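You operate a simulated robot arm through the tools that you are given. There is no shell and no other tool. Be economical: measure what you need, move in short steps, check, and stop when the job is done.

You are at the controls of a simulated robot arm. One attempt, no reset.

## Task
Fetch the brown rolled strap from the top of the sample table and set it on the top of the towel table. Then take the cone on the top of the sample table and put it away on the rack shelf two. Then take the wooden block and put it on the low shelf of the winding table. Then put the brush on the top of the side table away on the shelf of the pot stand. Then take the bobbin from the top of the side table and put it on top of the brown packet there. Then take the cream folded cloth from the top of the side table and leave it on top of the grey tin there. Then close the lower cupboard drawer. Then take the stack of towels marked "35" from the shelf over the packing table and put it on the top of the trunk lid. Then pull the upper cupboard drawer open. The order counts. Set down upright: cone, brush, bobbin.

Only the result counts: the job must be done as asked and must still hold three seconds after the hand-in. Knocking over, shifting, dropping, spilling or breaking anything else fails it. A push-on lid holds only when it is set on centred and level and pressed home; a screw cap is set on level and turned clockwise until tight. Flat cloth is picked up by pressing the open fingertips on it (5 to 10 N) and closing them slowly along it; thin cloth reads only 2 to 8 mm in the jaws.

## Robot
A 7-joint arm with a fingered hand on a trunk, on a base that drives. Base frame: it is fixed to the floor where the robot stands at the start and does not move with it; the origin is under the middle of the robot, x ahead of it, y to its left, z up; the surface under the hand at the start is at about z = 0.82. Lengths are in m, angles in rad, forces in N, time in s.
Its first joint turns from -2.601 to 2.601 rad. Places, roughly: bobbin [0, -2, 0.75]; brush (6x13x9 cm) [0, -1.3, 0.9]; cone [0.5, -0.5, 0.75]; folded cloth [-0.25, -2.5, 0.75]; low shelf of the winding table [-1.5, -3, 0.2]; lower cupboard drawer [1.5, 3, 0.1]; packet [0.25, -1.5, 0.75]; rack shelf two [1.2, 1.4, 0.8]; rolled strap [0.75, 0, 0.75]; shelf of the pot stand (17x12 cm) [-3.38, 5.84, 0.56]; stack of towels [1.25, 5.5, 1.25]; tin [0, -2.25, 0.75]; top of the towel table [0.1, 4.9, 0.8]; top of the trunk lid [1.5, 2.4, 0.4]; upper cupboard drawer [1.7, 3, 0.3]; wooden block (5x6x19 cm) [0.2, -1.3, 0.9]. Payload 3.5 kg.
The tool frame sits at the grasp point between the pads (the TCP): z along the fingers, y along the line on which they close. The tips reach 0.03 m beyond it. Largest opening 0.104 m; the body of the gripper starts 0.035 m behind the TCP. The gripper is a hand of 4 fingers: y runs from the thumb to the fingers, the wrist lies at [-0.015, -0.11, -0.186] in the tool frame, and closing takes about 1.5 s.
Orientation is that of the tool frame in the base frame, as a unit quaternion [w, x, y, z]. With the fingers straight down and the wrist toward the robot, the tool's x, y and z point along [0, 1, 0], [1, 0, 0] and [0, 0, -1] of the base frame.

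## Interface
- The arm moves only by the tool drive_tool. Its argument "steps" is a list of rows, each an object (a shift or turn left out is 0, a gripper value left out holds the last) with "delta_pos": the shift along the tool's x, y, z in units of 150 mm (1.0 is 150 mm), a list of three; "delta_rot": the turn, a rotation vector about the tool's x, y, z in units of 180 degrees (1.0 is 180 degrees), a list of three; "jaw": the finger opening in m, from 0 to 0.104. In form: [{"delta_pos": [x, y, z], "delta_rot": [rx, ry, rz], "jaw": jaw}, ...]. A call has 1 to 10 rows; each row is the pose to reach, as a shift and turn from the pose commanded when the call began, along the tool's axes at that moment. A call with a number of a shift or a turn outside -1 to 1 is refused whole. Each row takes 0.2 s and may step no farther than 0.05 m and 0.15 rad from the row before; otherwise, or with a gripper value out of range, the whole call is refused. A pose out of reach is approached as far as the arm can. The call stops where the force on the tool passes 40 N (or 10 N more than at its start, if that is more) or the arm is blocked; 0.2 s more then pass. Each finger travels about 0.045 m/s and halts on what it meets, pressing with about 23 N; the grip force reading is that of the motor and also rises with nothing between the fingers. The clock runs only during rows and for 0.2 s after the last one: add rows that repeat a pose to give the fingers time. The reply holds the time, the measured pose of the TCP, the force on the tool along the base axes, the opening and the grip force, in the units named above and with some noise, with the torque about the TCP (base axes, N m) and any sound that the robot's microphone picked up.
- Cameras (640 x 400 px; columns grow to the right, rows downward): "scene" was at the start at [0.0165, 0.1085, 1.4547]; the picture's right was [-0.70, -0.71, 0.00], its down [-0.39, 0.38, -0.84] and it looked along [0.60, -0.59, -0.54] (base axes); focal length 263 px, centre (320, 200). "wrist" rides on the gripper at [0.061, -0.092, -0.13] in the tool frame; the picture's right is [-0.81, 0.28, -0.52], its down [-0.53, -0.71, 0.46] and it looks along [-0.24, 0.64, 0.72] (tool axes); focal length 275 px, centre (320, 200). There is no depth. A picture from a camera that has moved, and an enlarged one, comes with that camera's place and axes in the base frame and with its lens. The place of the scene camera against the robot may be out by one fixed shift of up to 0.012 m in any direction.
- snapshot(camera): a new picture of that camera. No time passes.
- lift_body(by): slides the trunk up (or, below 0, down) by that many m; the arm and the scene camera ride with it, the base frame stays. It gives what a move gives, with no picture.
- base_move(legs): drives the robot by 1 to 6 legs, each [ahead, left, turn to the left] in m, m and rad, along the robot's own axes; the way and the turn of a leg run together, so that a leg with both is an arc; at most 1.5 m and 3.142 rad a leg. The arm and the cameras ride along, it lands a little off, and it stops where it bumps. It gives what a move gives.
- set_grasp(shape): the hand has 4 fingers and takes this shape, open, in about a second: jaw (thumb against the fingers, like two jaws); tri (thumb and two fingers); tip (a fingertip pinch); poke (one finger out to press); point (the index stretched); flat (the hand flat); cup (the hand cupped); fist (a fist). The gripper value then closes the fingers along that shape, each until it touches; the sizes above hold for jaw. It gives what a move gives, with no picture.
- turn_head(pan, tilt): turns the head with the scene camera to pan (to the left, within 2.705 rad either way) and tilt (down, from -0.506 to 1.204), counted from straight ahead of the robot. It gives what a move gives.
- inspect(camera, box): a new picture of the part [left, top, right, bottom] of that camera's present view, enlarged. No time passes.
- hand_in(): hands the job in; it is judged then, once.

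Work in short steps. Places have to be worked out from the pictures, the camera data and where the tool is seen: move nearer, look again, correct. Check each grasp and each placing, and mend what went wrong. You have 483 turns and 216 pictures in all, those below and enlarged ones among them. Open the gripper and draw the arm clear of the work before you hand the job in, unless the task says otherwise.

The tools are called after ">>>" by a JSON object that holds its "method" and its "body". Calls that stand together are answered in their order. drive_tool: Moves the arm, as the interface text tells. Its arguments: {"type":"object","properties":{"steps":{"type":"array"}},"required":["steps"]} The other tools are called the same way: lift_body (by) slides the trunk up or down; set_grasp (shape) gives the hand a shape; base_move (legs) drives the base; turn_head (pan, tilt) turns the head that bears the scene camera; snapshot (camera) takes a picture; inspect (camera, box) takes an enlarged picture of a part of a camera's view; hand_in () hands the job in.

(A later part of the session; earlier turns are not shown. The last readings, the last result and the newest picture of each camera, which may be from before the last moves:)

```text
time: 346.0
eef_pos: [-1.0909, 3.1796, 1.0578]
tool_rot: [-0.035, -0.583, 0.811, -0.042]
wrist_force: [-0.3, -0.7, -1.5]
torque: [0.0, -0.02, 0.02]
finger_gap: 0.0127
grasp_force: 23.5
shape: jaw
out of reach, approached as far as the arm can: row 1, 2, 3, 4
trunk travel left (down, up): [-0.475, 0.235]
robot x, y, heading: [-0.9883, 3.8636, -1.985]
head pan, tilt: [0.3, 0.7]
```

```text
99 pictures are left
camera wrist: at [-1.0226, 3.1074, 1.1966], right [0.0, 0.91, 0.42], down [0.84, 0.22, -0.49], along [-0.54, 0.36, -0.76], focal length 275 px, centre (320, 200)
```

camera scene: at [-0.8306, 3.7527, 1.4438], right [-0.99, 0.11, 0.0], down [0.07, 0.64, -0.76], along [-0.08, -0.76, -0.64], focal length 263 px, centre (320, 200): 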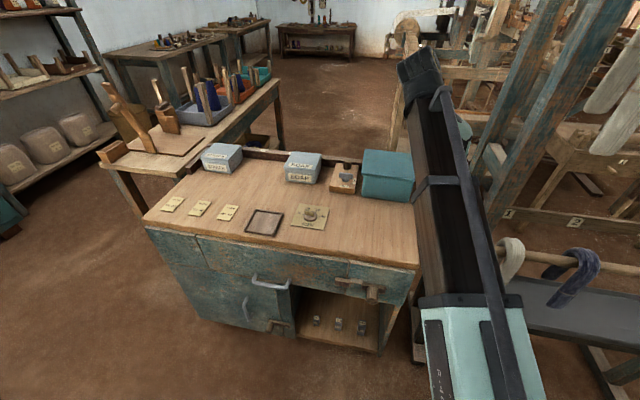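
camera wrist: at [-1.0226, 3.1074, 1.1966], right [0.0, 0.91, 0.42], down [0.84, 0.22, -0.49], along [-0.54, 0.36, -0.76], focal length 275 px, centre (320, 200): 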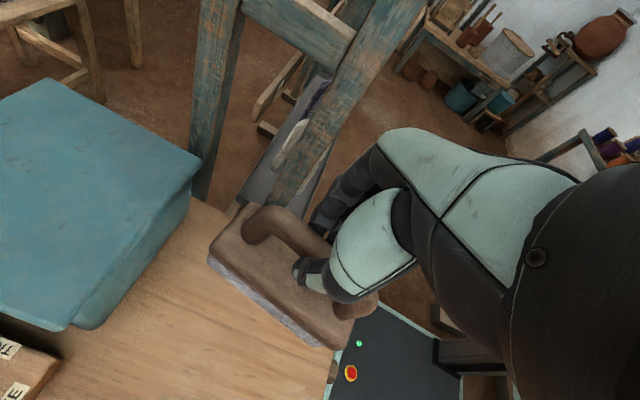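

Moving left worsens the limit. The brush is symmetric, so I go the other way: rotate back and on to y=left (wrist to the right), which was comfortable before. First raise and rotate back.

>>> {"method": "drive_tool", "body": {"steps": [{"delta_pos": [0, 0.1, -0.25]}, {"delta_pos": [0, 0.2, -0.5], "delta_rot": [0, 0, -0.04]}, {"delta_pos": [0, 0.2, -0.7], "delta_rot": [0, 0, -0.08]}, {"delta_pos": [0, 0.2, -0.7], "delta_rot": [0, 0, -0.12]}, {"delta_pos": [0, 0.2, -0.7], "delta_rot": [0, 0, -0.16]}, {"delta_pos": [0, 0.2, -0.7], "delta_rot": [0, 0, -0.2]}, {"delta_pos": [0, 0.2, -0.7], "delta_rot": [0, 0, -0.24]}, {"delta_pos": [0, 0.2, -0.7], "delta_rot": [0, 0, -0.28]}, {"delta_pos": [0, 0.2, -0.7], "delta_rot": [0, 0, -0.32]}, {"delta_pos": [0, 0.2, -0.7], "delta_rot": [0, 0, -0.36]}]}}

>>> {"method": "drive_tool", "body": {"steps": [{"delta_rot": [0, 0, -0.04]}, {"delta_rot": [0, 0, -0.08]}, {"delta_rot": [0, 0, -0.12]}, {"delta_rot": [0, 0, -0.16]}, {"delta_rot": [0, 0, -0.2]}, {"delta_rot": [0, 0, -0.24]}, {"delta_rot": [0, 0, -0.28]}, {"delta_rot": [0, 0, -0.32]}, {"delta_rot": [0, 0, -0.36]}]}}

```text
time: 348.2
eef_pos: [-1.1184, 3.1997, 1.1612]
tool_rot: [0.051, 0.927, -0.372, 0.016]
wrist_force: [0.1, 0.3, -1.7]
torque: [0.01, -0.02, -0.02]
finger_gap: 0.0125
grasp_force: 23.1
shape: jaw
out of reach, approached as far as the arm can: row 1
trunk travel left (down, up): [-0.475, 0.235]
robot x, y, heading: [-0.9905, 3.8648, -1.981]
head pan, tilt: [0.3, 0.7]
```

```text
time: 350.2
eef_pos: [-1.1191, 3.1998, 1.1615]
tool_rot: [0.053, 0.982, 0.182, -0.013]
wrist_force: [1.1, 1.3, -1.6]
torque: [0.02, -0.03, 0.01]
finger_gap: 0.0127
grasp_force: 23.1
shape: jaw
trunk travel left (down, up): [-0.475, 0.235]
robot x, y, heading: [-0.9908, 3.8644, -1.984]
head pan, tilt: [0.3, 0.7]
```

I correct the small tilt (6°), then continue the yaw -0.25 and position over the bare spot.

>>> {"method": "drive_tool", "body": {"steps": [{"delta_rot": [0.016, 0.007, 0]}, {"delta_rot": [0.0316, 0.0144, 0]}]}}

>>> {"method": "drive_tool", "body": {"steps": [{"delta_pos": [0.1, 0, 0], "delta_rot": [0, 0, -0.04]}, {"delta_pos": [0.2, 0, 0], "delta_rot": [0, 0, -0.08]}, {"delta_pos": [0.3, 0, 0], "delta_rot": [0, 0, -0.12]}, {"delta_pos": [0.4, 0, 0], "delta_rot": [0, 0, -0.16]}, {"delta_pos": [0.45, 0.1, 0], "delta_rot": [0, 0, -0.2]}, {"delta_pos": [0.45, 0.15, 0], "delta_rot": [0, 0, -0.25]}]}}

>>> {"method": "snapshot", "body": {"camera": "wrist"}}

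```text
time: 350.8
eef_pos: [-1.1197, 3.1997, 1.1627]
tool_rot: [0.0, 0.983, 0.181, 0.0]
wrist_force: [-0.5, 0.3, -1.3]
torque: [-0.01, -0.01, 0.01]
finger_gap: 0.0127
grasp_force: 23.2
shape: jaw
trunk travel left (down, up): [-0.475, 0.235]
robot x, y, heading: [-0.9915, 3.8638, -1.983]
head pan, tilt: [0.3, 0.7]
```

```text
refused: row 6 steps farther than a row can; nothing moved
```

```text
98 pictures are left
camera wrist: at [-1.0943, 3.3073, 1.2922], right [-0.66, -0.55, 0.52], down [-0.75, 0.48, -0.45], along [0.0, -0.69, -0.73], focal length 275 px, centre (320, 200)
```

wrist: 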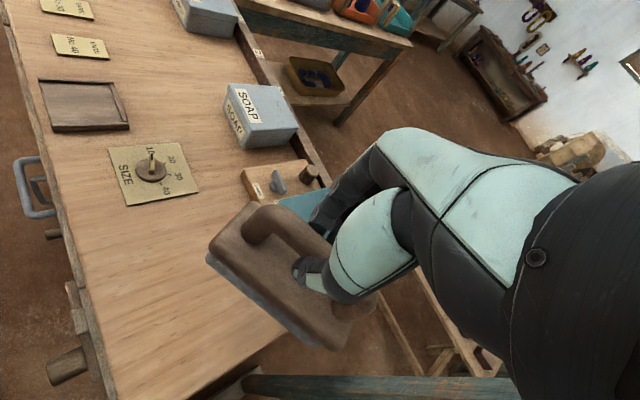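

Level again. Move to (-1.04,3.21) with the yaw, in properly small rows.

>>> {"method": "drive_tool", "body": {"steps": [{"delta_pos": [0.1, 0.02, 0], "delta_rot": [0, 0, -0.042]}, {"delta_pos": [0.2, 0.05, 0], "delta_rot": [0, 0, -0.084]}, {"delta_pos": [0.3, 0.08, 0], "delta_rot": [0, 0, -0.126]}, {"delta_pos": [0.4, 0.1, 0], "delta_rot": [0, 0, -0.168]}, {"delta_pos": [0.52, 0.13, 0], "delta_rot": [0, 0, -0.21]}, {"delta_pos": [0.52, 0.13, 0.3], "delta_rot": [0, 0, -0.25]}, {"delta_pos": [0.52, 0.13, 0.6], "delta_rot": [0, 0, -0.25]}, {"delta_pos": [0.52, 0.13, 0.9], "delta_rot": [0, 0, -0.25]}]}}

>>> {"method": "snapshot", "body": {"camera": "wrist"}}

>>> {"method": "snapshot", "body": {"camera": "scene"}}

```text
time: 352.6
eef_pos: [-1.0415, 3.2091, 1.0301]
tool_rot: [-0.001, 0.838, 0.545, 0.001]
wrist_force: [0.3, -0.8, -1.9]
torque: [0.01, -0.02, 0.0]
finger_gap: 0.0124
grasp_force: 22.9
shape: jaw
trunk travel left (down, up): [-0.475, 0.235]
robot x, y, heading: [-0.9886, 3.8663, -1.981]
head pan, tilt: [0.3, 0.7]
```

```text
97 pictures are left
camera wrist: at [-1.0992, 3.3041, 1.16], right [-0.08, -0.85, 0.52], down [-0.87, -0.2, -0.46], along [0.49, -0.48, -0.72], focal length 275 px, centre (320, 200)
```

wrist: 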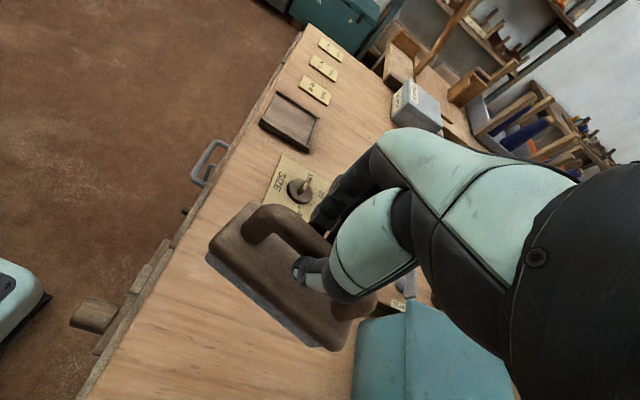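

```text
96 pictures are left
camera scene: at [-0.8301, 3.7533, 1.4439], right [-0.99, 0.11, 0.0], down [0.07, 0.64, -0.76], along [-0.08, -0.76, -0.64], focal length 263 px, centre (320, 200)
```

scene: 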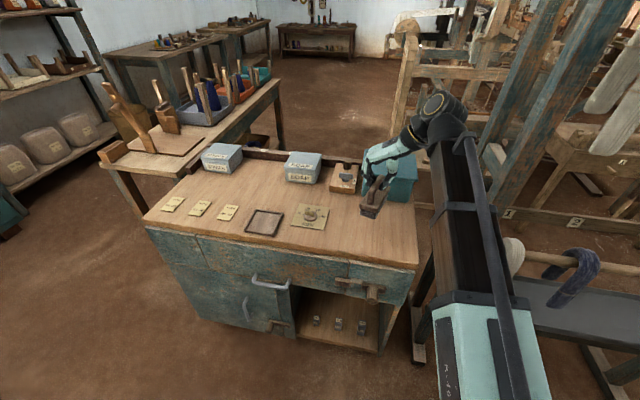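

Brush is above bare wood, clear of the box and card. Descend until contact.

>>> {"method": "drive_tool", "body": {"steps": [{"delta_pos": [0, 0, 0.1]}, {"delta_pos": [0, 0, 0.2]}, {"delta_pos": [0, 0, 0.3]}, {"delta_pos": [0, 0, 0.35]}, {"delta_pos": [0, 0, 0.4]}, {"delta_pos": [0, 0, 0.45]}, {"delta_pos": [0, 0, 0.5]}, {"delta_pos": [0, 0, 0.54]}, {"delta_pos": [0, 0, 0.58]}, {"delta_pos": [0, 0, 0.62]}]}}

```text
time: 354.8
eef_pos: [-1.0391, 3.2102, 0.9346]
tool_rot: [0.0, 0.839, 0.544, 0.001]
wrist_force: [0.4, -0.7, -0.5]
torque: [0.0, 0.02, 0.04]
finger_gap: 0.0124
grasp_force: 23.3
shape: jaw
trunk travel left (down, up): [-0.475, 0.235]
robot x, y, heading: [-0.991, 3.8647, -1.981]
head pan, tilt: [0.3, 0.7]
```

>>> {"method": "drive_tool", "body": {"steps": [{"delta_pos": [0, 0, 0.04]}, {"delta_pos": [0, 0, 0.08]}, {"delta_pos": [0, 0, 0.12]}, {"delta_pos": [0, 0, 0.16]}, {"delta_pos": [0, 0, 0.2]}, {"delta_pos": [0, 0, 0.24]}, {"delta_pos": [0, 0, 0.28]}, {"delta_pos": [0, 0, 0.32]}, {"delta_pos": [0, 0, 0.36]}, {"delta_pos": [0, 0, 0.4]}]}}

>>> {"method": "snapshot", "body": {"camera": "wrist"}}

```text
time: 356.7
eef_pos: [-1.0375, 3.2088, 0.8913]
tool_rot: [0.007, 0.839, 0.544, 0.002]
wrist_force: [0.0, 1.2, 25.0]
torque: [0.16, -0.23, 0.01]
finger_gap: 0.0115
grasp_force: 23.2
shape: jaw
trunk travel left (down, up): [-0.475, 0.235]
robot x, y, heading: [-0.993, 3.8616, -1.985]
head pan, tilt: [0.3, 0.7]
stopped in row 9: the force on the tool passed its limit at 47 N (the readings are from after the stop); the commanded pose is now the measured one
```

```text
95 pictures are left
camera wrist: at [-1.0963, 3.3043, 1.0192], right [-0.09, -0.85, 0.52], down [-0.86, -0.2, -0.46], along [0.5, -0.49, -0.72], focal length 275 px, centre (320, 200)
```

wrist: 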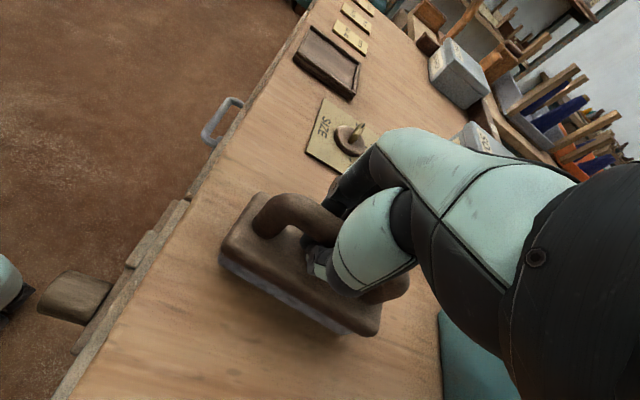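

Chest top is ≈0.79; the brush stands flat. I release, rise, and unwind the wrist yaw.

>>> {"method": "drive_tool", "body": {"steps": [{"delta_pos": [0, 0, -0.02], "jaw": 0.05}, {"delta_pos": [0, 0, -0.02], "jaw": 0.08}, {"delta_pos": [0, 0, -0.02], "jaw": 0.08}, {"delta_pos": [0, 0, -0.2]}, {"delta_pos": [0, 0, -0.5]}, {"delta_pos": [0, 0, -0.8]}, {"delta_pos": [0, 0, -1.0]}]}}

>>> {"method": "drive_tool", "body": {"steps": [{"delta_rot": [0, 0, 0.045]}, {"delta_rot": [0, 0, 0.09]}, {"delta_rot": [0, 0, 0.135]}, {"delta_rot": [0, 0, 0.18]}, {"delta_rot": [0, 0, 0.225]}, {"delta_rot": [0, 0, 0.27]}, {"delta_rot": [0, 0, 0.315]}, {"delta_rot": [0, 0, 0.36]}, {"delta_rot": [0, 0, 0.405]}, {"delta_rot": [0, 0, 0.45]}]}}

>>> {"method": "snapshot", "body": {"camera": "wrist"}}

```text
time: 358.3
eef_pos: [-1.0402, 3.2105, 1.0378]
tool_rot: [0.003, 0.839, 0.544, 0.001]
wrist_force: [-0.4, 0.3, -0.6]
torque: [0.01, 0.01, -0.01]
finger_gap: 0.0797
grasp_force: 0.1
shape: jaw
trunk travel left (down, up): [-0.475, 0.235]
robot x, y, heading: [-0.9915, 3.8643, -1.984]
head pan, tilt: [0.3, 0.7]
```

```text
time: 360.5
eef_pos: [-1.0379, 3.2085, 1.0377]
tool_rot: [0.003, 0.991, -0.134, 0.003]
wrist_force: [-0.8, 0.4, 0.0]
torque: [-0.01, 0.01, -0.01]
finger_gap: 0.0795
grasp_force: 0.0
shape: jaw
trunk travel left (down, up): [-0.475, 0.235]
robot x, y, heading: [-0.9916, 3.8596, -1.983]
head pan, tilt: [0.3, 0.7]
```

```text
94 pictures are left
camera wrist: at [-0.9556, 3.2829, 1.168], right [-0.86, -0.05, 0.51], down [-0.32, 0.83, -0.46], along [-0.4, -0.56, -0.72], focal length 275 px, centre (320, 200)
```

wrist: 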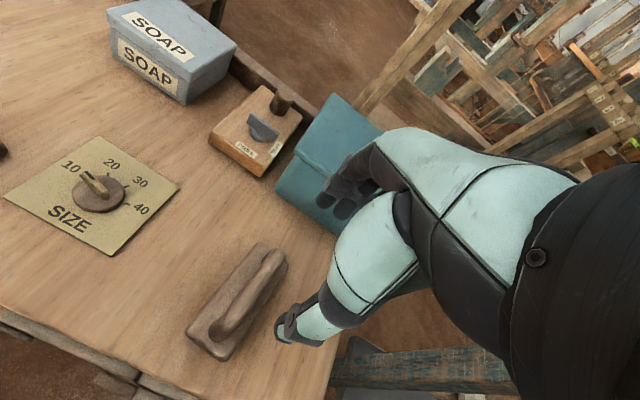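

Brush stands level at (-1.04,3.21). I finish the yaw, then rotate into the pitched (45°) pose with y to the right, in two halves, after retreating up/back a bit.

>>> {"method": "drive_tool", "body": {"steps": [{"delta_pos": [0, -0.25, -0.15], "delta_rot": [0, 0, 0.045]}, {"delta_pos": [0, -0.5, -0.3], "delta_rot": [0, 0, 0.045]}]}}

>>> {"method": "drive_tool", "body": {"steps": [{"delta_rot": [-0.014, 0.014, 0.034]}, {"delta_rot": [-0.028, 0.028, 0.068]}, {"delta_rot": [-0.042, 0.042, 0.102]}, {"delta_rot": [-0.056, 0.056, 0.136]}, {"delta_rot": [-0.07, 0.07, 0.17]}, {"delta_rot": [-0.084, 0.084, 0.204]}, {"delta_rot": [-0.0976, 0.0976, 0.236]}]}}

>>> {"method": "drive_tool", "body": {"steps": [{"delta_rot": [-0.014, 0.014, 0.034]}, {"delta_rot": [-0.028, 0.028, 0.068]}, {"delta_rot": [-0.042, 0.042, 0.102]}, {"delta_rot": [-0.056, 0.056, 0.136]}, {"delta_rot": [-0.07, 0.07, 0.17]}, {"delta_rot": [-0.084, 0.084, 0.204]}, {"delta_rot": [-0.0976, 0.0976, 0.236]}]}}

>>> {"method": "snapshot", "body": {"camera": "wrist"}}

>>> {"method": "snapshot", "body": {"camera": "scene"}}

```text
time: 361.1
eef_pos: [-1.0214, 3.2816, 1.0818]
tool_rot: [0.001, 0.979, -0.202, 0.003]
wrist_force: [-0.3, -0.1, -0.2]
torque: [0.01, 0.01, -0.04]
finger_gap: 0.0796
grasp_force: 0.1
shape: jaw
trunk travel left (down, up): [-0.475, 0.235]
robot x, y, heading: [-0.9956, 3.8619, -1.981]
head pan, tilt: [0.3, 0.7]
```

```text
time: 362.7
eef_pos: [-1.021, 3.2807, 1.0827]
tool_rot: [0.177, 0.818, -0.535, 0.119]
wrist_force: [-0.8, -0.7, 0.1]
torque: [-0.03, 0.0, 0.02]
finger_gap: 0.0795
grasp_force: 0.1
shape: jaw
trunk travel left (down, up): [-0.475, 0.235]
robot x, y, heading: [-0.9948, 3.8634, -1.98]
head pan, tilt: [0.3, 0.7]
```

```text
time: 364.3
eef_pos: [-1.0196, 3.2815, 1.0829]
tool_rot: [-0.318, -0.506, 0.773, -0.214]
wrist_force: [-1.0, 0.0, 0.7]
torque: [0.02, 0.01, 0.02]
finger_gap: 0.0797
grasp_force: 0.0
shape: jaw
trunk travel left (down, up): [-0.475, 0.235]
robot x, y, heading: [-0.9903, 3.8641, -1.983]
head pan, tilt: [0.3, 0.7]
```

```text
93 pictures are left
camera wrist: at [-0.916, 3.2913, 1.2185], right [0.12, 0.97, -0.21], down [0.68, -0.24, -0.69], along [-0.72, -0.06, -0.69], focal length 275 px, centre (320, 200)
```

wrist: 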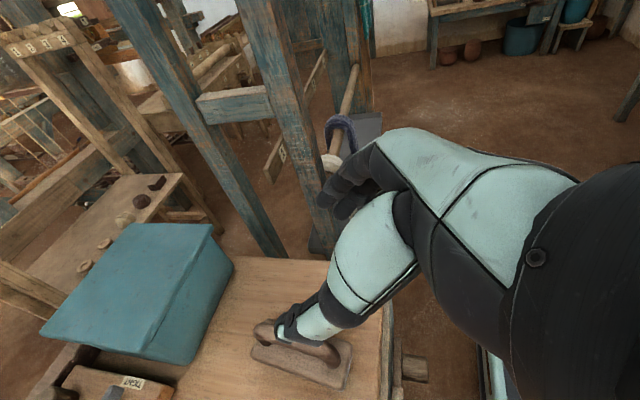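

```text
92 pictures are left
camera scene: at [-0.8301, 3.7533, 1.4438], right [-0.99, 0.11, 0.0], down [0.07, 0.64, -0.76], along [-0.08, -0.76, -0.64], focal length 263 px, centre (320, 200)
```

scene: 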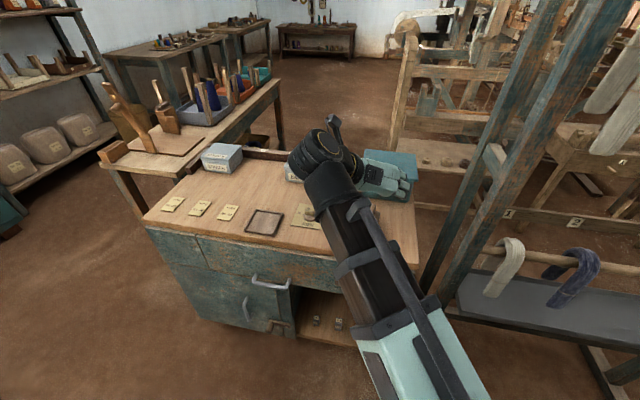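

Pitched pose reached exactly. Handle bar at ≈(-1.035,3.211,0.87). I align first, then approach along the finger direction.

>>> {"method": "drive_tool", "body": {"steps": [{"delta_pos": [-0.2, -0.02, 0.15]}, {"delta_pos": [-0.4, -0.04, 0.3]}, {"delta_pos": [-0.55, -0.05, 0.45]}, {"delta_pos": [-0.653, -0.06, 0.6]}]}}

>>> {"method": "snapshot", "body": {"camera": "wrist"}}

```text
time: 365.3
eef_pos: [-1.0092, 3.2801, 0.9498]
tool_rot: [-0.318, -0.506, 0.773, -0.214]
wrist_force: [-0.9, 0.4, -0.2]
torque: [-0.04, 0.01, -0.01]
finger_gap: 0.0796
grasp_force: 0.0
shape: jaw
trunk travel left (down, up): [-0.475, 0.235]
robot x, y, heading: [-0.9922, 3.8633, -1.977]
head pan, tilt: [0.3, 0.7]
```

```text
91 pictures are left
camera wrist: at [-0.9064, 3.2916, 1.0854], right [0.12, 0.97, -0.21], down [0.68, -0.23, -0.69], along [-0.72, -0.06, -0.69], focal length 275 px, centre (320, 200)
```

wrist: 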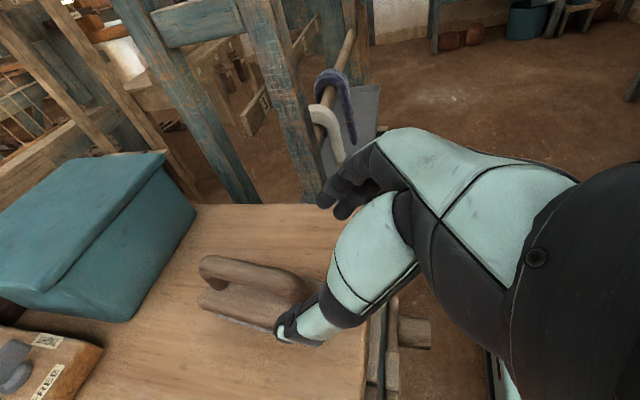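

Bar centre ≈(-1.047,3.205). Approach 10 cm along the fingers and close.

>>> {"method": "drive_tool", "body": {"steps": [{"delta_pos": [0.02, 0.04, 0.25]}, {"delta_pos": [0.02, 0.04, 0.5]}, {"delta_pos": [0.02, 0.04, 0.69]}]}}

>>> {"method": "snapshot", "body": {"camera": "wrist"}}

```text
time: 366.1
eef_pos: [-1.0423, 3.2144, 0.8762]
tool_rot: [-0.318, -0.507, 0.772, -0.213]
wrist_force: [0.2, 0.9, 0.2]
torque: [0.05, 0.01, -0.01]
finger_gap: 0.0796
grasp_force: 0.1
shape: jaw
trunk travel left (down, up): [-0.475, 0.235]
robot x, y, heading: [-0.9949, 3.8637, -1.981]
head pan, tilt: [0.3, 0.7]
```

```text
90 pictures are left
camera wrist: at [-0.9392, 3.2242, 1.0127], right [0.12, 0.97, -0.21], down [0.68, -0.23, -0.69], along [-0.72, -0.06, -0.69], focal length 275 px, centre (320, 200)
```

wrist: 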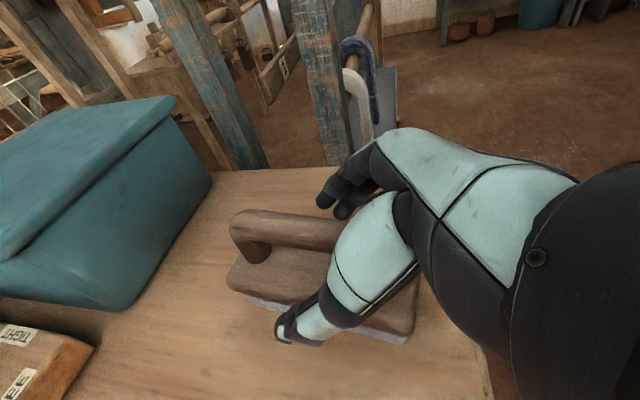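

The bar lies between thumb and fingers at the TCP. Close.

>>> {"method": "drive_tool", "body": {"steps": [{"jaw": 0}, {"jaw": 0}, {"jaw": 0}, {"jaw": 0}, {"jaw": 0}, {"jaw": 0}, {"jaw": 0}]}}

>>> {"method": "snapshot", "body": {"camera": "wrist"}}

```text
time: 367.7
eef_pos: [-1.0414, 3.2147, 0.8785]
tool_rot: [-0.318, -0.508, 0.772, -0.213]
wrist_force: [-1.0, -0.3, 10.7]
torque: [-0.17, 0.41, 0.0]
finger_gap: 0.0442
grasp_force: 22.6
shape: jaw
trunk travel left (down, up): [-0.475, 0.235]
robot x, y, heading: [-0.9943, 3.8632, -1.985]
head pan, tilt: [0.3, 0.7]
```

```text
89 pictures are left
camera wrist: at [-0.939, 3.2251, 1.0139], right [0.12, 0.97, -0.21], down [0.68, -0.23, -0.69], along [-0.72, -0.06, -0.69], focal length 275 px, centre (320, 200)
```

wrist: 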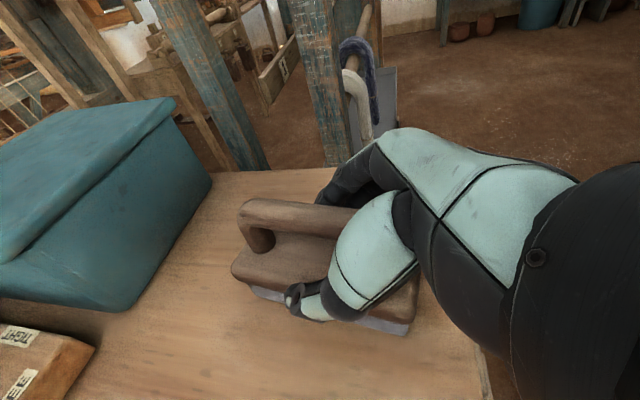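

The fingertips caught the brush body. Reopen, rise 2 cm, and close on the bar.

>>> {"method": "drive_tool", "body": {"steps": [{"jaw": 0.07}, {"jaw": 0.07}, {"jaw": 0.07}, {"delta_pos": [0.09, 0, -0.1], "jaw": 0.07}, {"delta_pos": [0.09, 0, -0.1], "jaw": 0.0}, {"delta_pos": [0.09, 0, -0.1], "jaw": 0.0}, {"delta_pos": [0.09, 0, -0.1], "jaw": 0.0}, {"delta_pos": [0.09, 0, -0.1], "jaw": 0.0}, {"delta_pos": [0.09, 0, -0.1], "jaw": 0.0}, {"delta_pos": [0.09, 0, -0.1], "jaw": 0.0}]}}

>>> {"method": "snapshot", "body": {"camera": "wrist"}}

```text
time: 369.9
eef_pos: [-1.0425, 3.2165, 0.8977]
tool_rot: [-0.318, -0.507, 0.772, -0.213]
wrist_force: [-0.3, -0.3, -1.3]
torque: [0.0, 0.03, -0.01]
finger_gap: 0.0065
grasp_force: 23.0
shape: jaw
trunk travel left (down, up): [-0.475, 0.235]
robot x, y, heading: [-0.9915, 3.8622, -1.982]
head pan, tilt: [0.3, 0.7]
```

```text
88 pictures are left
camera wrist: at [-0.9384, 3.2258, 1.0334], right [0.12, 0.97, -0.21], down [0.68, -0.23, -0.69], along [-0.72, -0.06, -0.69], focal length 275 px, centre (320, 200)
```

wrist: 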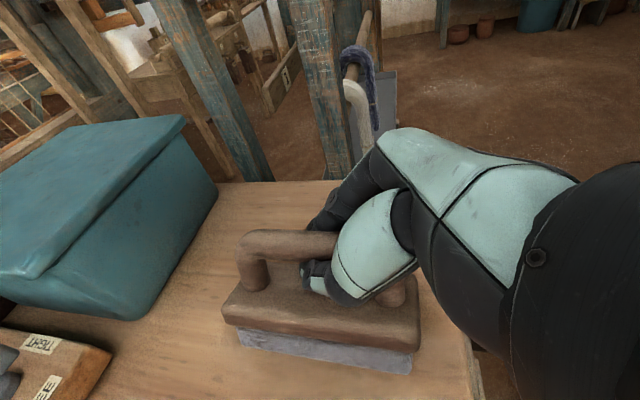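

Gap 6.5 mm suggests it holds deep; I raise 8 mm more for the same firm bar grip as before (12 mm).

>>> {"method": "drive_tool", "body": {"steps": [{"jaw": 0.05}, {"jaw": 0.05}, {"jaw": 0.05}, {"delta_pos": [0.03, 0, -0.045], "jaw": 0.05}, {"delta_pos": [0.03, 0, -0.045], "jaw": 0.0}, {"delta_pos": [0.03, 0, -0.045], "jaw": 0.0}, {"delta_pos": [0.03, 0, -0.045], "jaw": 0.0}, {"delta_pos": [0.03, 0, -0.045], "jaw": 0.0}, {"delta_pos": [0.03, 0, -0.045], "jaw": 0.0}]}}

>>> {"method": "drive_tool", "body": {"steps": [{"delta_pos": [0.1, 0, -0.1]}, {"delta_pos": [0.3, 0, -0.25]}, {"delta_pos": [0.5, 0, -0.4]}, {"delta_pos": [0.7, 0, -0.6]}]}}

>>> {"method": "snapshot", "body": {"camera": "wrist"}}

```text
time: 371.9
eef_pos: [-1.043, 3.2176, 0.9061]
tool_rot: [-0.317, -0.507, 0.772, -0.214]
wrist_force: [-0.2, -0.7, -1.4]
torque: [0.02, 0.02, 0.0]
finger_gap: 0.0043
grasp_force: 22.7
shape: jaw
trunk travel left (down, up): [-0.475, 0.235]
robot x, y, heading: [-0.9894, 3.8649, -1.981]
head pan, tilt: [0.3, 0.7]
```

```text
time: 372.9
eef_pos: [-1.049, 3.2067, 1.0445]
tool_rot: [-0.317, -0.507, 0.773, -0.214]
wrist_force: [-0.2, 0.0, -1.0]
torque: [0.02, 0.02, -0.01]
finger_gap: 0.0042
grasp_force: 22.7
shape: jaw
trunk travel left (down, up): [-0.475, 0.235]
robot x, y, heading: [-0.9953, 3.8648, -1.979]
head pan, tilt: [0.3, 0.7]
```

```text
87 pictures are left
camera wrist: at [-0.9455, 3.2173, 1.1801], right [0.12, 0.97, -0.21], down [0.68, -0.23, -0.69], along [-0.72, -0.06, -0.69], focal length 275 px, centre (320, 200)
```

wrist: 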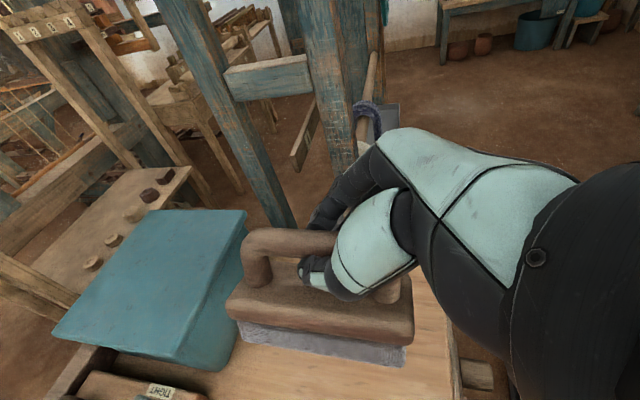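

Brush is lifted level with the pitched grip. I pull back/up along the fingers, then turn west in the corridor.

>>> {"method": "drive_tool", "body": {"steps": [{"delta_pos": [0, 0, -0.25]}, {"delta_pos": [0, 0, -0.5]}, {"delta_pos": [0, 0, -0.75]}, {"delta_pos": [0, 0, -0.94]}]}}

>>> {"method": "base_move", "body": {"legs": [[-0.08, 0, 0], [0, 0, -1.45], [1.05, 0.03, 0], [0.45, -0.25, 0]]}}

>>> {"method": "snapshot", "body": {"camera": "wrist"}}

>>> {"method": "snapshot", "body": {"camera": "scene"}}

```text
time: 373.9
eef_pos: [-1.008, 3.3009, 1.1422]
tool_rot: [-0.319, -0.508, 0.772, -0.213]
wrist_force: [-0.8, 0.2, -1.7]
torque: [0.08, 0.02, -0.01]
finger_gap: 0.0043
grasp_force: 23.6
shape: jaw
trunk travel left (down, up): [-0.475, 0.235]
robot x, y, heading: [-0.9908, 3.8654, -1.986]
head pan, tilt: [0.3, 0.7]
```

```text
time: 375.0
eef_pos: [-0.9713, 3.3403, 1.1422]
tool_rot: [-0.316, -0.516, 0.766, -0.218]
wrist_force: [-0.5, -0.2, -1.6]
torque: [0.04, -0.03, 0.01]
finger_gap: 0.0047
grasp_force: 23.2
shape: jaw
trunk travel left (down, up): [-0.475, 0.235]
robot x, y, heading: [-0.9713, 3.9013, -1.962]
head pan, tilt: [0.3, 0.7]
stopped in leg 1: the robot was blocked; the commanded pose is now the measured one
```

```text
86 pictures are left
camera wrist: at [-0.8673, 3.3523, 1.2781], right [0.1, 0.97, -0.21], down [0.69, -0.22, -0.69], along [-0.72, -0.08, -0.69], focal length 275 px, centre (320, 200)
```

wrist: 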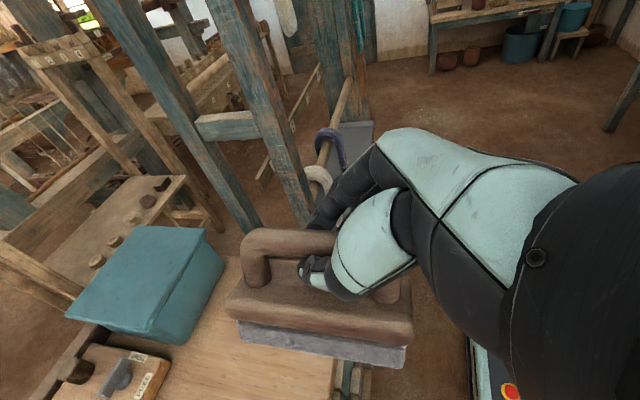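

```text
85 pictures are left
camera scene: at [-0.8039, 3.7964, 1.4439], right [-1.0, 0.09, 0.0], down [0.06, 0.64, -0.77], along [-0.07, -0.76, -0.64], focal length 263 px, centre (320, 200)
```

scene: 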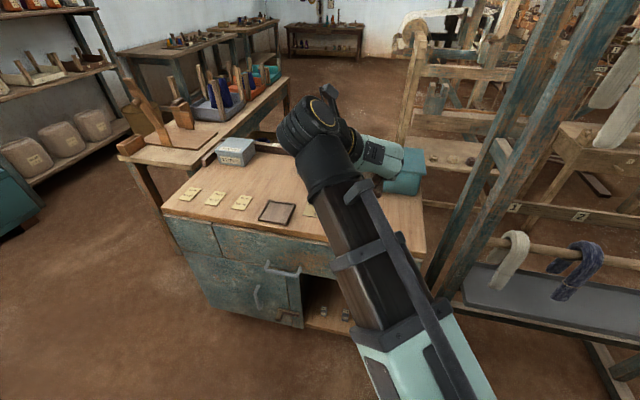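

Backing bumped the stand behind; I return 5 cm forward where turning was free before, then turn and drive west.

>>> {"method": "base_move", "body": {"legs": [[0.05, 0, -0.02], [0, 0, -1.45]]}}

>>> {"method": "turn_head", "body": {"pan": 0.0, "tilt": 0.5}}

>>> {"method": "snapshot", "body": {"camera": "scene"}}

```text
time: 379.6
eef_pos: [-1.5509, 3.8215, 1.1419]
tool_rot: [-0.379, 0.149, 0.912, 0.058]
wrist_force: [0.6, 0.4, -1.3]
torque: [-0.02, -0.01, -0.02]
finger_gap: 0.0046
grasp_force: 22.6
shape: jaw
trunk travel left (down, up): [-0.475, 0.235]
robot x, y, heading: [-0.9879, 3.8551, 2.818]
head pan, tilt: [0.3, 0.7]
```

```text
time: 380.4
eef_pos: [-1.5511, 3.8224, 1.1423]
tool_rot: [-0.379, 0.149, 0.912, 0.058]
wrist_force: [0.2, -0.5, -1.6]
torque: [0.0, -0.03, 0.02]
finger_gap: 0.0044
grasp_force: 22.8
shape: jaw
trunk travel left (down, up): [-0.475, 0.235]
robot x, y, heading: [-0.9858, 3.8562, 2.819]
head pan, tilt: [0.0, 0.499]
```

```text
84 pictures are left
camera scene: at [-1.0883, 3.7106, 1.4615], right [0.32, 0.95, 0.0], down [0.45, -0.15, -0.88], along [-0.83, 0.28, -0.48], focal length 263 px, centre (320, 200)
```

scene: 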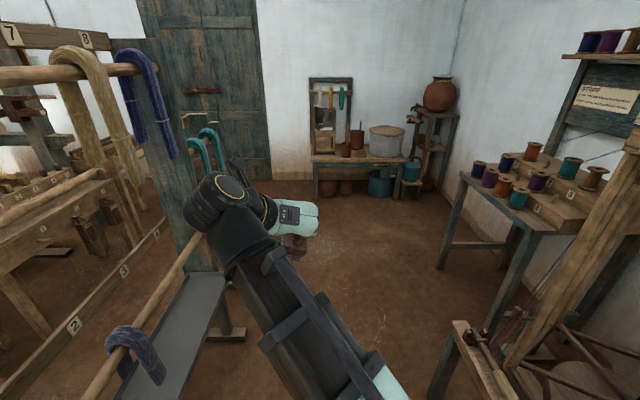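

Clear ahead. Drive to (-2.0,4.2) then (-2.5,4.75).

>>> {"method": "base_move", "body": {"legs": [[1.07, 0, 0], [0.62, -0.36, 0]]}}

>>> {"method": "drive_tool", "body": {"steps": [{"delta_pos": [0, 0.3, 0]}, {"delta_pos": [0, 0.6, 0]}, {"delta_pos": [0, 0.9, 0]}, {"delta_pos": [0, 1.0, 0]}]}}

>>> {"method": "turn_head", "body": {"pan": -0.4, "tilt": 0.5}}

>>> {"method": "snapshot", "body": {"camera": "scene"}}

```text
time: 389.4
eef_pos: [-3.0351, 4.6983, 1.1418]
tool_rot: [-0.379, 0.147, 0.912, 0.058]
wrist_force: [0.5, 0.3, -0.9]
torque: [-0.01, -0.03, -0.01]
finger_gap: 0.0047
grasp_force: 23.2
shape: jaw
trunk travel left (down, up): [-0.475, 0.235]
robot x, y, heading: [-2.4732, 4.7333, 2.818]
head pan, tilt: [0.0, 0.499]
```

```text
time: 390.4
eef_pos: [-2.9901, 4.8401, 1.1407]
tool_rot: [-0.379, 0.146, 0.912, 0.058]
wrist_force: [0.2, 1.0, -1.5]
torque: [0.01, -0.02, 0.01]
finger_gap: 0.0044
grasp_force: 23.4
shape: jaw
trunk travel left (down, up): [-0.475, 0.235]
robot x, y, heading: [-2.4746, 4.7307, 2.815]
head pan, tilt: [0.0, 0.499]
```

```text
time: 391.2
eef_pos: [-2.9901, 4.8405, 1.1403]
tool_rot: [-0.379, 0.146, 0.912, 0.058]
wrist_force: [-0.4, -0.2, -1.1]
torque: [-0.02, -0.02, -0.01]
finger_gap: 0.0046
grasp_force: 23.3
shape: jaw
trunk travel left (down, up): [-0.475, 0.235]
robot x, y, heading: [-2.4782, 4.7352, 2.816]
head pan, tilt: [-0.4, 0.499]
```

```text
83 pictures are left
camera scene: at [-2.556, 4.6185, 1.4615], right [0.66, 0.75, 0.0], down [0.36, -0.32, -0.88], along [-0.66, 0.58, -0.48], focal length 263 px, centre (320, 200)
```

scene: 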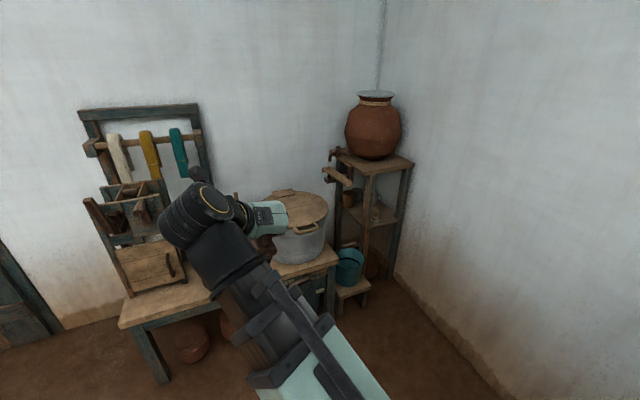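

Now drive to (-2.82,5.25), turn right 0.55 and counter-rotate the tool about the vertical so the brush axis stays along the shelf's entry direction.

>>> {"method": "base_move", "body": {"legs": [[0.48, -0.37, 0], [0, 0, -0.53]]}}

>>> {"method": "drive_tool", "body": {"steps": [{"delta_rot": [0.03, 0, -0.03]}, {"delta_rot": [0.06, 0, -0.06]}, {"delta_rot": [0.09, 0, -0.09]}, {"delta_rot": [0.12, 0, -0.12]}]}}

>>> {"method": "turn_head", "body": {"pan": -0.1, "tilt": 0.6}}

>>> {"method": "snapshot", "body": {"camera": "scene"}}

>>> {"method": "snapshot", "body": {"camera": "wrist"}}

```text
time: 396.1
eef_pos: [-3.2011, 5.5827, 1.1411]
tool_rot: [-0.351, 0.377, 0.843, 0.153]
wrist_force: [-0.3, -0.5, -2.1]
torque: [0.03, -0.05, -0.01]
finger_gap: 0.0048
grasp_force: 22.9
shape: jaw
trunk travel left (down, up): [-0.475, 0.235]
robot x, y, heading: [-2.8095, 5.2332, 2.298]
head pan, tilt: [-0.4, 0.499]
```

```text
time: 397.1
eef_pos: [-3.2016, 5.5834, 1.1405]
tool_rot: [-0.381, 0.141, 0.912, 0.056]
wrist_force: [-0.3, 0.4, -1.8]
torque: [0.0, -0.03, -0.02]
finger_gap: 0.0047
grasp_force: 23.0
shape: jaw
trunk travel left (down, up): [-0.475, 0.235]
robot x, y, heading: [-2.8092, 5.2319, 2.297]
head pan, tilt: [-0.4, 0.499]
```

```text
time: 397.9
eef_pos: [-3.2003, 5.5835, 1.1398]
tool_rot: [-0.381, 0.143, 0.912, 0.056]
wrist_force: [-0.4, 0.1, -1.2]
torque: [0.03, -0.01, -0.03]
finger_gap: 0.0048
grasp_force: 22.5
shape: jaw
trunk travel left (down, up): [-0.475, 0.235]
robot x, y, heading: [-2.8066, 5.2342, 2.298]
head pan, tilt: [-0.099, 0.6]
```

```text
82 pictures are left
camera scene: at [-2.9595, 5.1591, 1.4525], right [0.81, 0.59, 0.0], down [0.33, -0.46, -0.83], along [-0.48, 0.67, -0.56], focal length 263 px, centre (320, 200)
```

scene: 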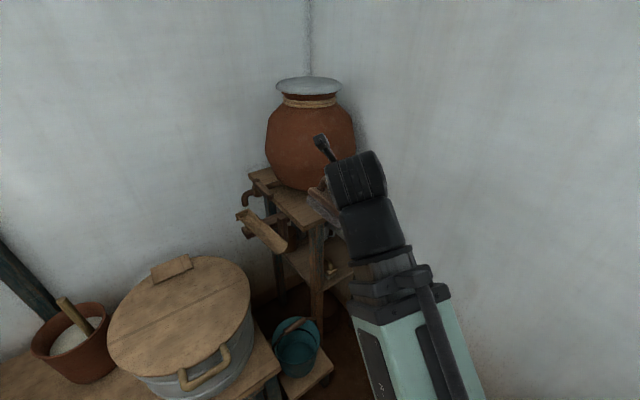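

```text
81 pictures are left
camera wrist: at [-3.1807, 5.4821, 1.2759], right [0.98, -0.02, -0.21], down [-0.17, -0.7, -0.69], along [-0.13, 0.71, -0.69], focal length 275 px, centre (320, 200)
```

wrist: 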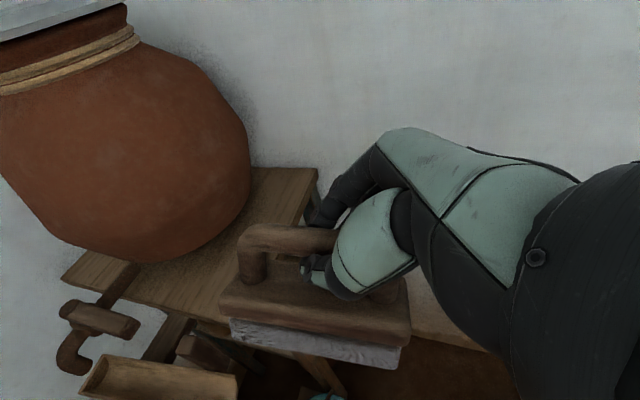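

Outside the stand by ~0.2 m. Shift right (u) 0.25 to line up with the free strip, at height.

>>> {"method": "drive_tool", "body": {"steps": [{"delta_pos": [0, 0.3, 0]}, {"delta_pos": [0, 0.6, 0]}, {"delta_pos": [0, 0.9, 0]}, {"delta_pos": [0, 1.0, 0]}]}}

>>> {"method": "drive_tool", "body": {"steps": [{"delta_pos": [0, 0.25, 0]}, {"delta_pos": [0, 0.45, 0]}, {"delta_pos": [0, 0.6, 0]}]}}

>>> {"method": "snapshot", "body": {"camera": "wrist"}}

>>> {"method": "snapshot", "body": {"camera": "scene"}}

```text
time: 398.9
eef_pos: [-3.1549, 5.729, 1.1369]
tool_rot: [-0.381, 0.144, 0.912, 0.056]
wrist_force: [0.5, 0.5, -2.0]
torque: [0.03, -0.02, -0.02]
finger_gap: 0.0045
grasp_force: 23.1
shape: jaw
trunk travel left (down, up): [-0.475, 0.235]
robot x, y, heading: [-2.8082, 5.2354, 2.295]
head pan, tilt: [-0.099, 0.6]
```

```text
time: 399.7
eef_pos: [-3.1288, 5.8143, 1.1408]
tool_rot: [-0.381, 0.142, 0.912, 0.055]
wrist_force: [-0.4, -0.1, -1.6]
torque: [0.03, -0.05, 0.0]
finger_gap: 0.0051
grasp_force: 22.8
shape: jaw
trunk travel left (down, up): [-0.475, 0.235]
robot x, y, heading: [-2.8082, 5.2327, 2.296]
head pan, tilt: [-0.099, 0.6]
```

```text
80 pictures are left
camera wrist: at [-3.1082, 5.7136, 1.2752], right [0.98, -0.02, -0.21], down [-0.17, -0.7, -0.69], along [-0.13, 0.71, -0.69], focal length 275 px, centre (320, 200)
```

wrist: 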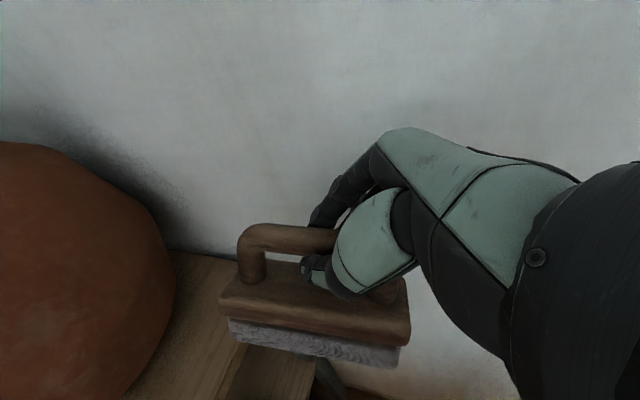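

```text
79 pictures are left
camera scene: at [-2.9595, 5.1592, 1.4524], right [0.81, 0.59, 0.0], down [0.33, -0.46, -0.83], along [-0.48, 0.67, -0.56], focal length 263 px, centre (320, 200)
```

scene: 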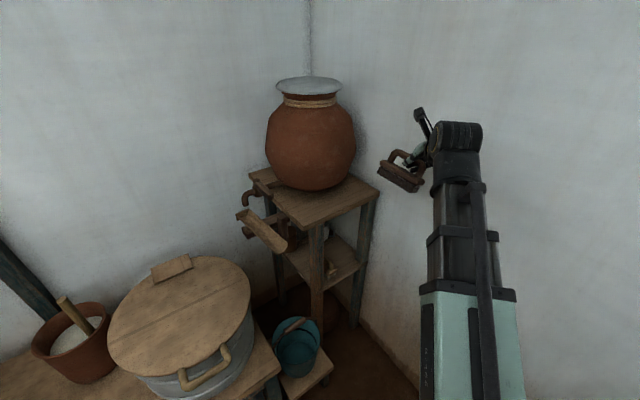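

Now the stand is unobstructed; zoom for precise geometry.

>>> {"method": "inspect", "body": {"camera": "scene", "box": [240, 150, 440, 300]}}

```text
2.67 times, centred on (340, 225) of scene
camera zoom: at [-2.9595, 5.1592, 1.4524], right [0.81, 0.59, 0.0], down [0.33, -0.46, -0.83], along [-0.48, 0.67, -0.56], focal length 702 px, centre (267, 133)
```

zoom: 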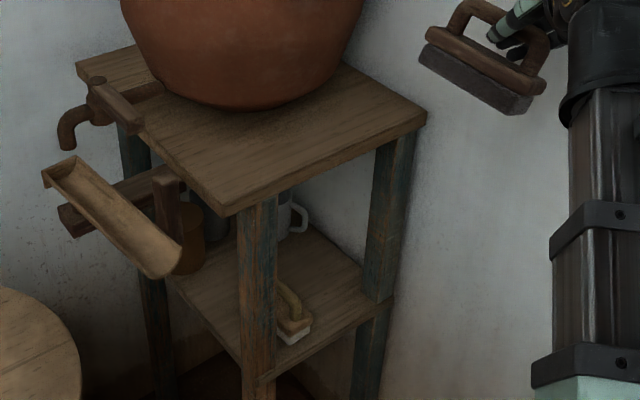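

The free opening (between the other brush and right post) centres at (-3.306,5.876); the hand is already on that entry line. I correct yaw slightly and lower the trunk 0.43.

>>> {"method": "drive_tool", "body": {"steps": [{"delta_rot": [-0.01, 0, 0.01]}]}}

>>> {"method": "lift_body", "body": {"by": -0.38}}

>>> {"method": "turn_head", "body": {"pan": 0.0, "tilt": 0.45}}

>>> {"method": "snapshot", "body": {"camera": "scene"}}

>>> {"method": "snapshot", "body": {"camera": "wrist"}}

```text
time: 400.1
eef_pos: [-3.1288, 5.8132, 1.1384]
tool_rot: [-0.379, 0.161, 0.909, 0.064]
wrist_force: [-0.6, -0.7, -2.0]
torque: [-0.03, -0.02, -0.02]
finger_gap: 0.0049
grasp_force: 22.8
shape: jaw
trunk travel left (down, up): [-0.475, 0.235]
robot x, y, heading: [-2.8095, 5.2312, 2.301]
head pan, tilt: [-0.099, 0.6]
```

```text
time: 403.8
eef_pos: [-3.1281, 5.8134, 0.7597]
tool_rot: [-0.38, 0.163, 0.908, 0.064]
wrist_force: [-0.3, 0.7, -0.6]
torque: [-0.01, -0.01, -0.04]
finger_gap: 0.0047
grasp_force: 23.2
shape: jaw
trunk travel left (down, up): [-0.095, 0.615]
robot x, y, heading: [-2.8068, 5.2361, 2.293]
head pan, tilt: [-0.099, 0.6]
```

```text
time: 404.5
eef_pos: [-3.1271, 5.8146, 0.7597]
tool_rot: [-0.38, 0.163, 0.908, 0.064]
wrist_force: [0.5, 0.3, -1.1]
torque: [0.0, -0.05, 0.01]
finger_gap: 0.0047
grasp_force: 23.2
shape: jaw
trunk travel left (down, up): [-0.095, 0.615]
robot x, y, heading: [-2.8054, 5.2338, 2.297]
head pan, tilt: [0.0, 0.45]
```

```text
77 pictures are left
camera scene: at [-2.9687, 5.1563, 1.0859], right [0.75, 0.66, 0.0], down [0.29, -0.33, -0.9], along [-0.6, 0.67, -0.44], focal length 263 px, centre (320, 200)
```

scene: 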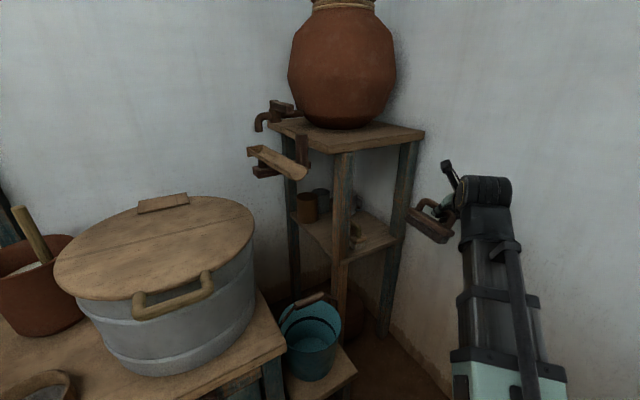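

```text
76 pictures are left
camera wrist: at [-3.1126, 5.7119, 0.8949], right [0.97, -0.07, -0.21], down [-0.2, -0.69, -0.69], along [-0.1, 0.72, -0.69], focal length 275 px, centre (320, 200)
```

wrist: 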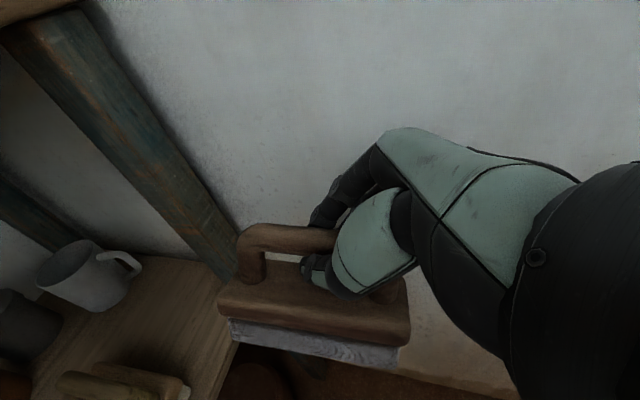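

Zoom the wrist view on the shelf entrance.

>>> {"method": "inspect", "body": {"camera": "wrist", "box": [0, 180, 320, 400]}}

>>> {"method": "inspect", "body": {"camera": "scene", "box": [320, 140, 480, 270]}}

```text
1.82 times, centred on (160, 290) of wrist
camera zoom: at [-3.1126, 5.7119, 0.8949], right [0.97, -0.07, -0.21], down [-0.2, -0.69, -0.69], along [-0.1, 0.72, -0.69], focal length 500 px, centre (611, 36)
```

zoom: 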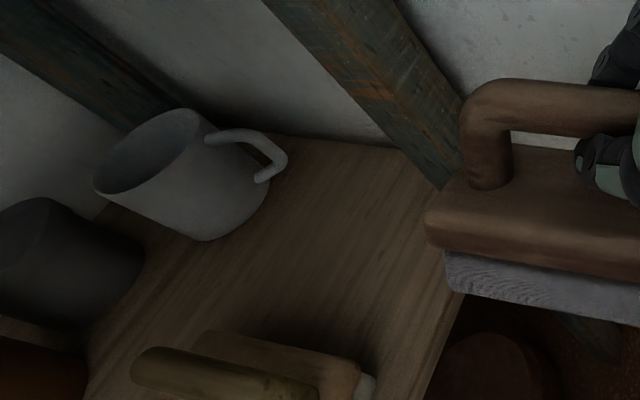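

```text
3.08 times, centred on (400, 205) of scene
camera zoom: at [-2.9687, 5.1563, 1.0859], right [0.75, 0.66, 0.0], down [0.29, -0.33, -0.9], along [-0.6, 0.67, -0.44], focal length 810 px, centre (74, 185)
```

zoom: 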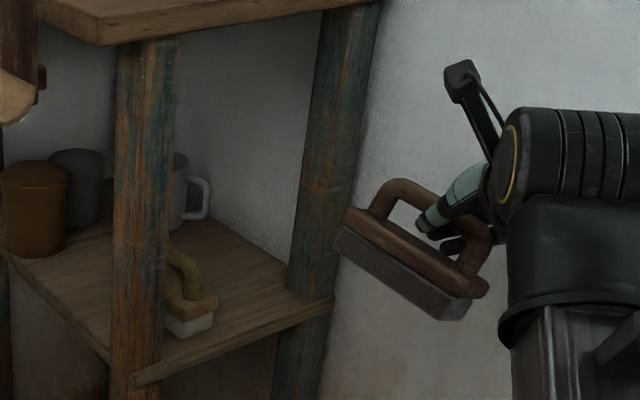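

Free rectangle: x -3.285…-3.44, y 5.82…5.94 at z≈0.545. I lower 7 cm more and advance partway, then look again.

>>> {"method": "lift_body", "body": {"by": -0.06}}

>>> {"method": "drive_tool", "body": {"steps": [{"delta_pos": [0.15, 0, 0.15]}, {"delta_pos": [0.3, 0, 0.3]}, {"delta_pos": [0.42, 0, 0.42]}]}}

>>> {"method": "inspect", "body": {"camera": "wrist", "box": [0, 140, 400, 400]}}

>>> {"method": "inspect", "body": {"camera": "scene", "box": [320, 110, 480, 240]}}

```text
time: 405.5
eef_pos: [-3.129, 5.8134, 0.6998]
tool_rot: [-0.381, 0.162, 0.908, 0.064]
wrist_force: [-0.8, 0.0, -0.7]
torque: [0.05, 0.0, 0.0]
finger_gap: 0.0045
grasp_force: 23.3
shape: jaw
trunk travel left (down, up): [-0.035, 0.675]
robot x, y, heading: [-2.8126, 5.2328, 2.296]
head pan, tilt: [0.0, 0.45]
```

```text
time: 406.3
eef_pos: [-3.2128, 5.8433, 0.698]
tool_rot: [-0.379, 0.163, 0.909, 0.064]
wrist_force: [0.3, -0.4, -1.2]
torque: [0.01, 0.01, -0.01]
finger_gap: 0.0046
grasp_force: 23.3
shape: jaw
trunk travel left (down, up): [-0.035, 0.675]
robot x, y, heading: [-2.8085, 5.2335, 2.297]
head pan, tilt: [0.0, 0.45]
```

```text
1.54 times, centred on (200, 270) of wrist
camera zoom: at [-3.1969, 5.7424, 0.8336], right [0.97, -0.07, -0.21], down [-0.2, -0.69, -0.69], along [-0.1, 0.72, -0.69], focal length 424 px, centre (505, 92)
```

zoom: 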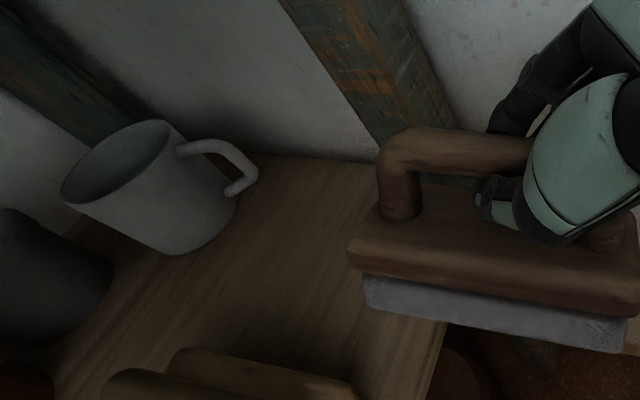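

```text
3.08 times, centred on (400, 175) of scene
camera zoom: at [-2.9686, 5.1563, 1.026], right [0.75, 0.66, 0.0], down [0.29, -0.33, -0.9], along [-0.6, 0.67, -0.44], focal length 810 px, centre (74, 277)
```

zoom: 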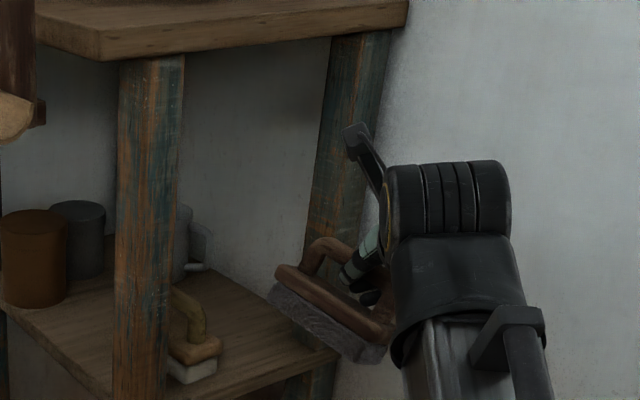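

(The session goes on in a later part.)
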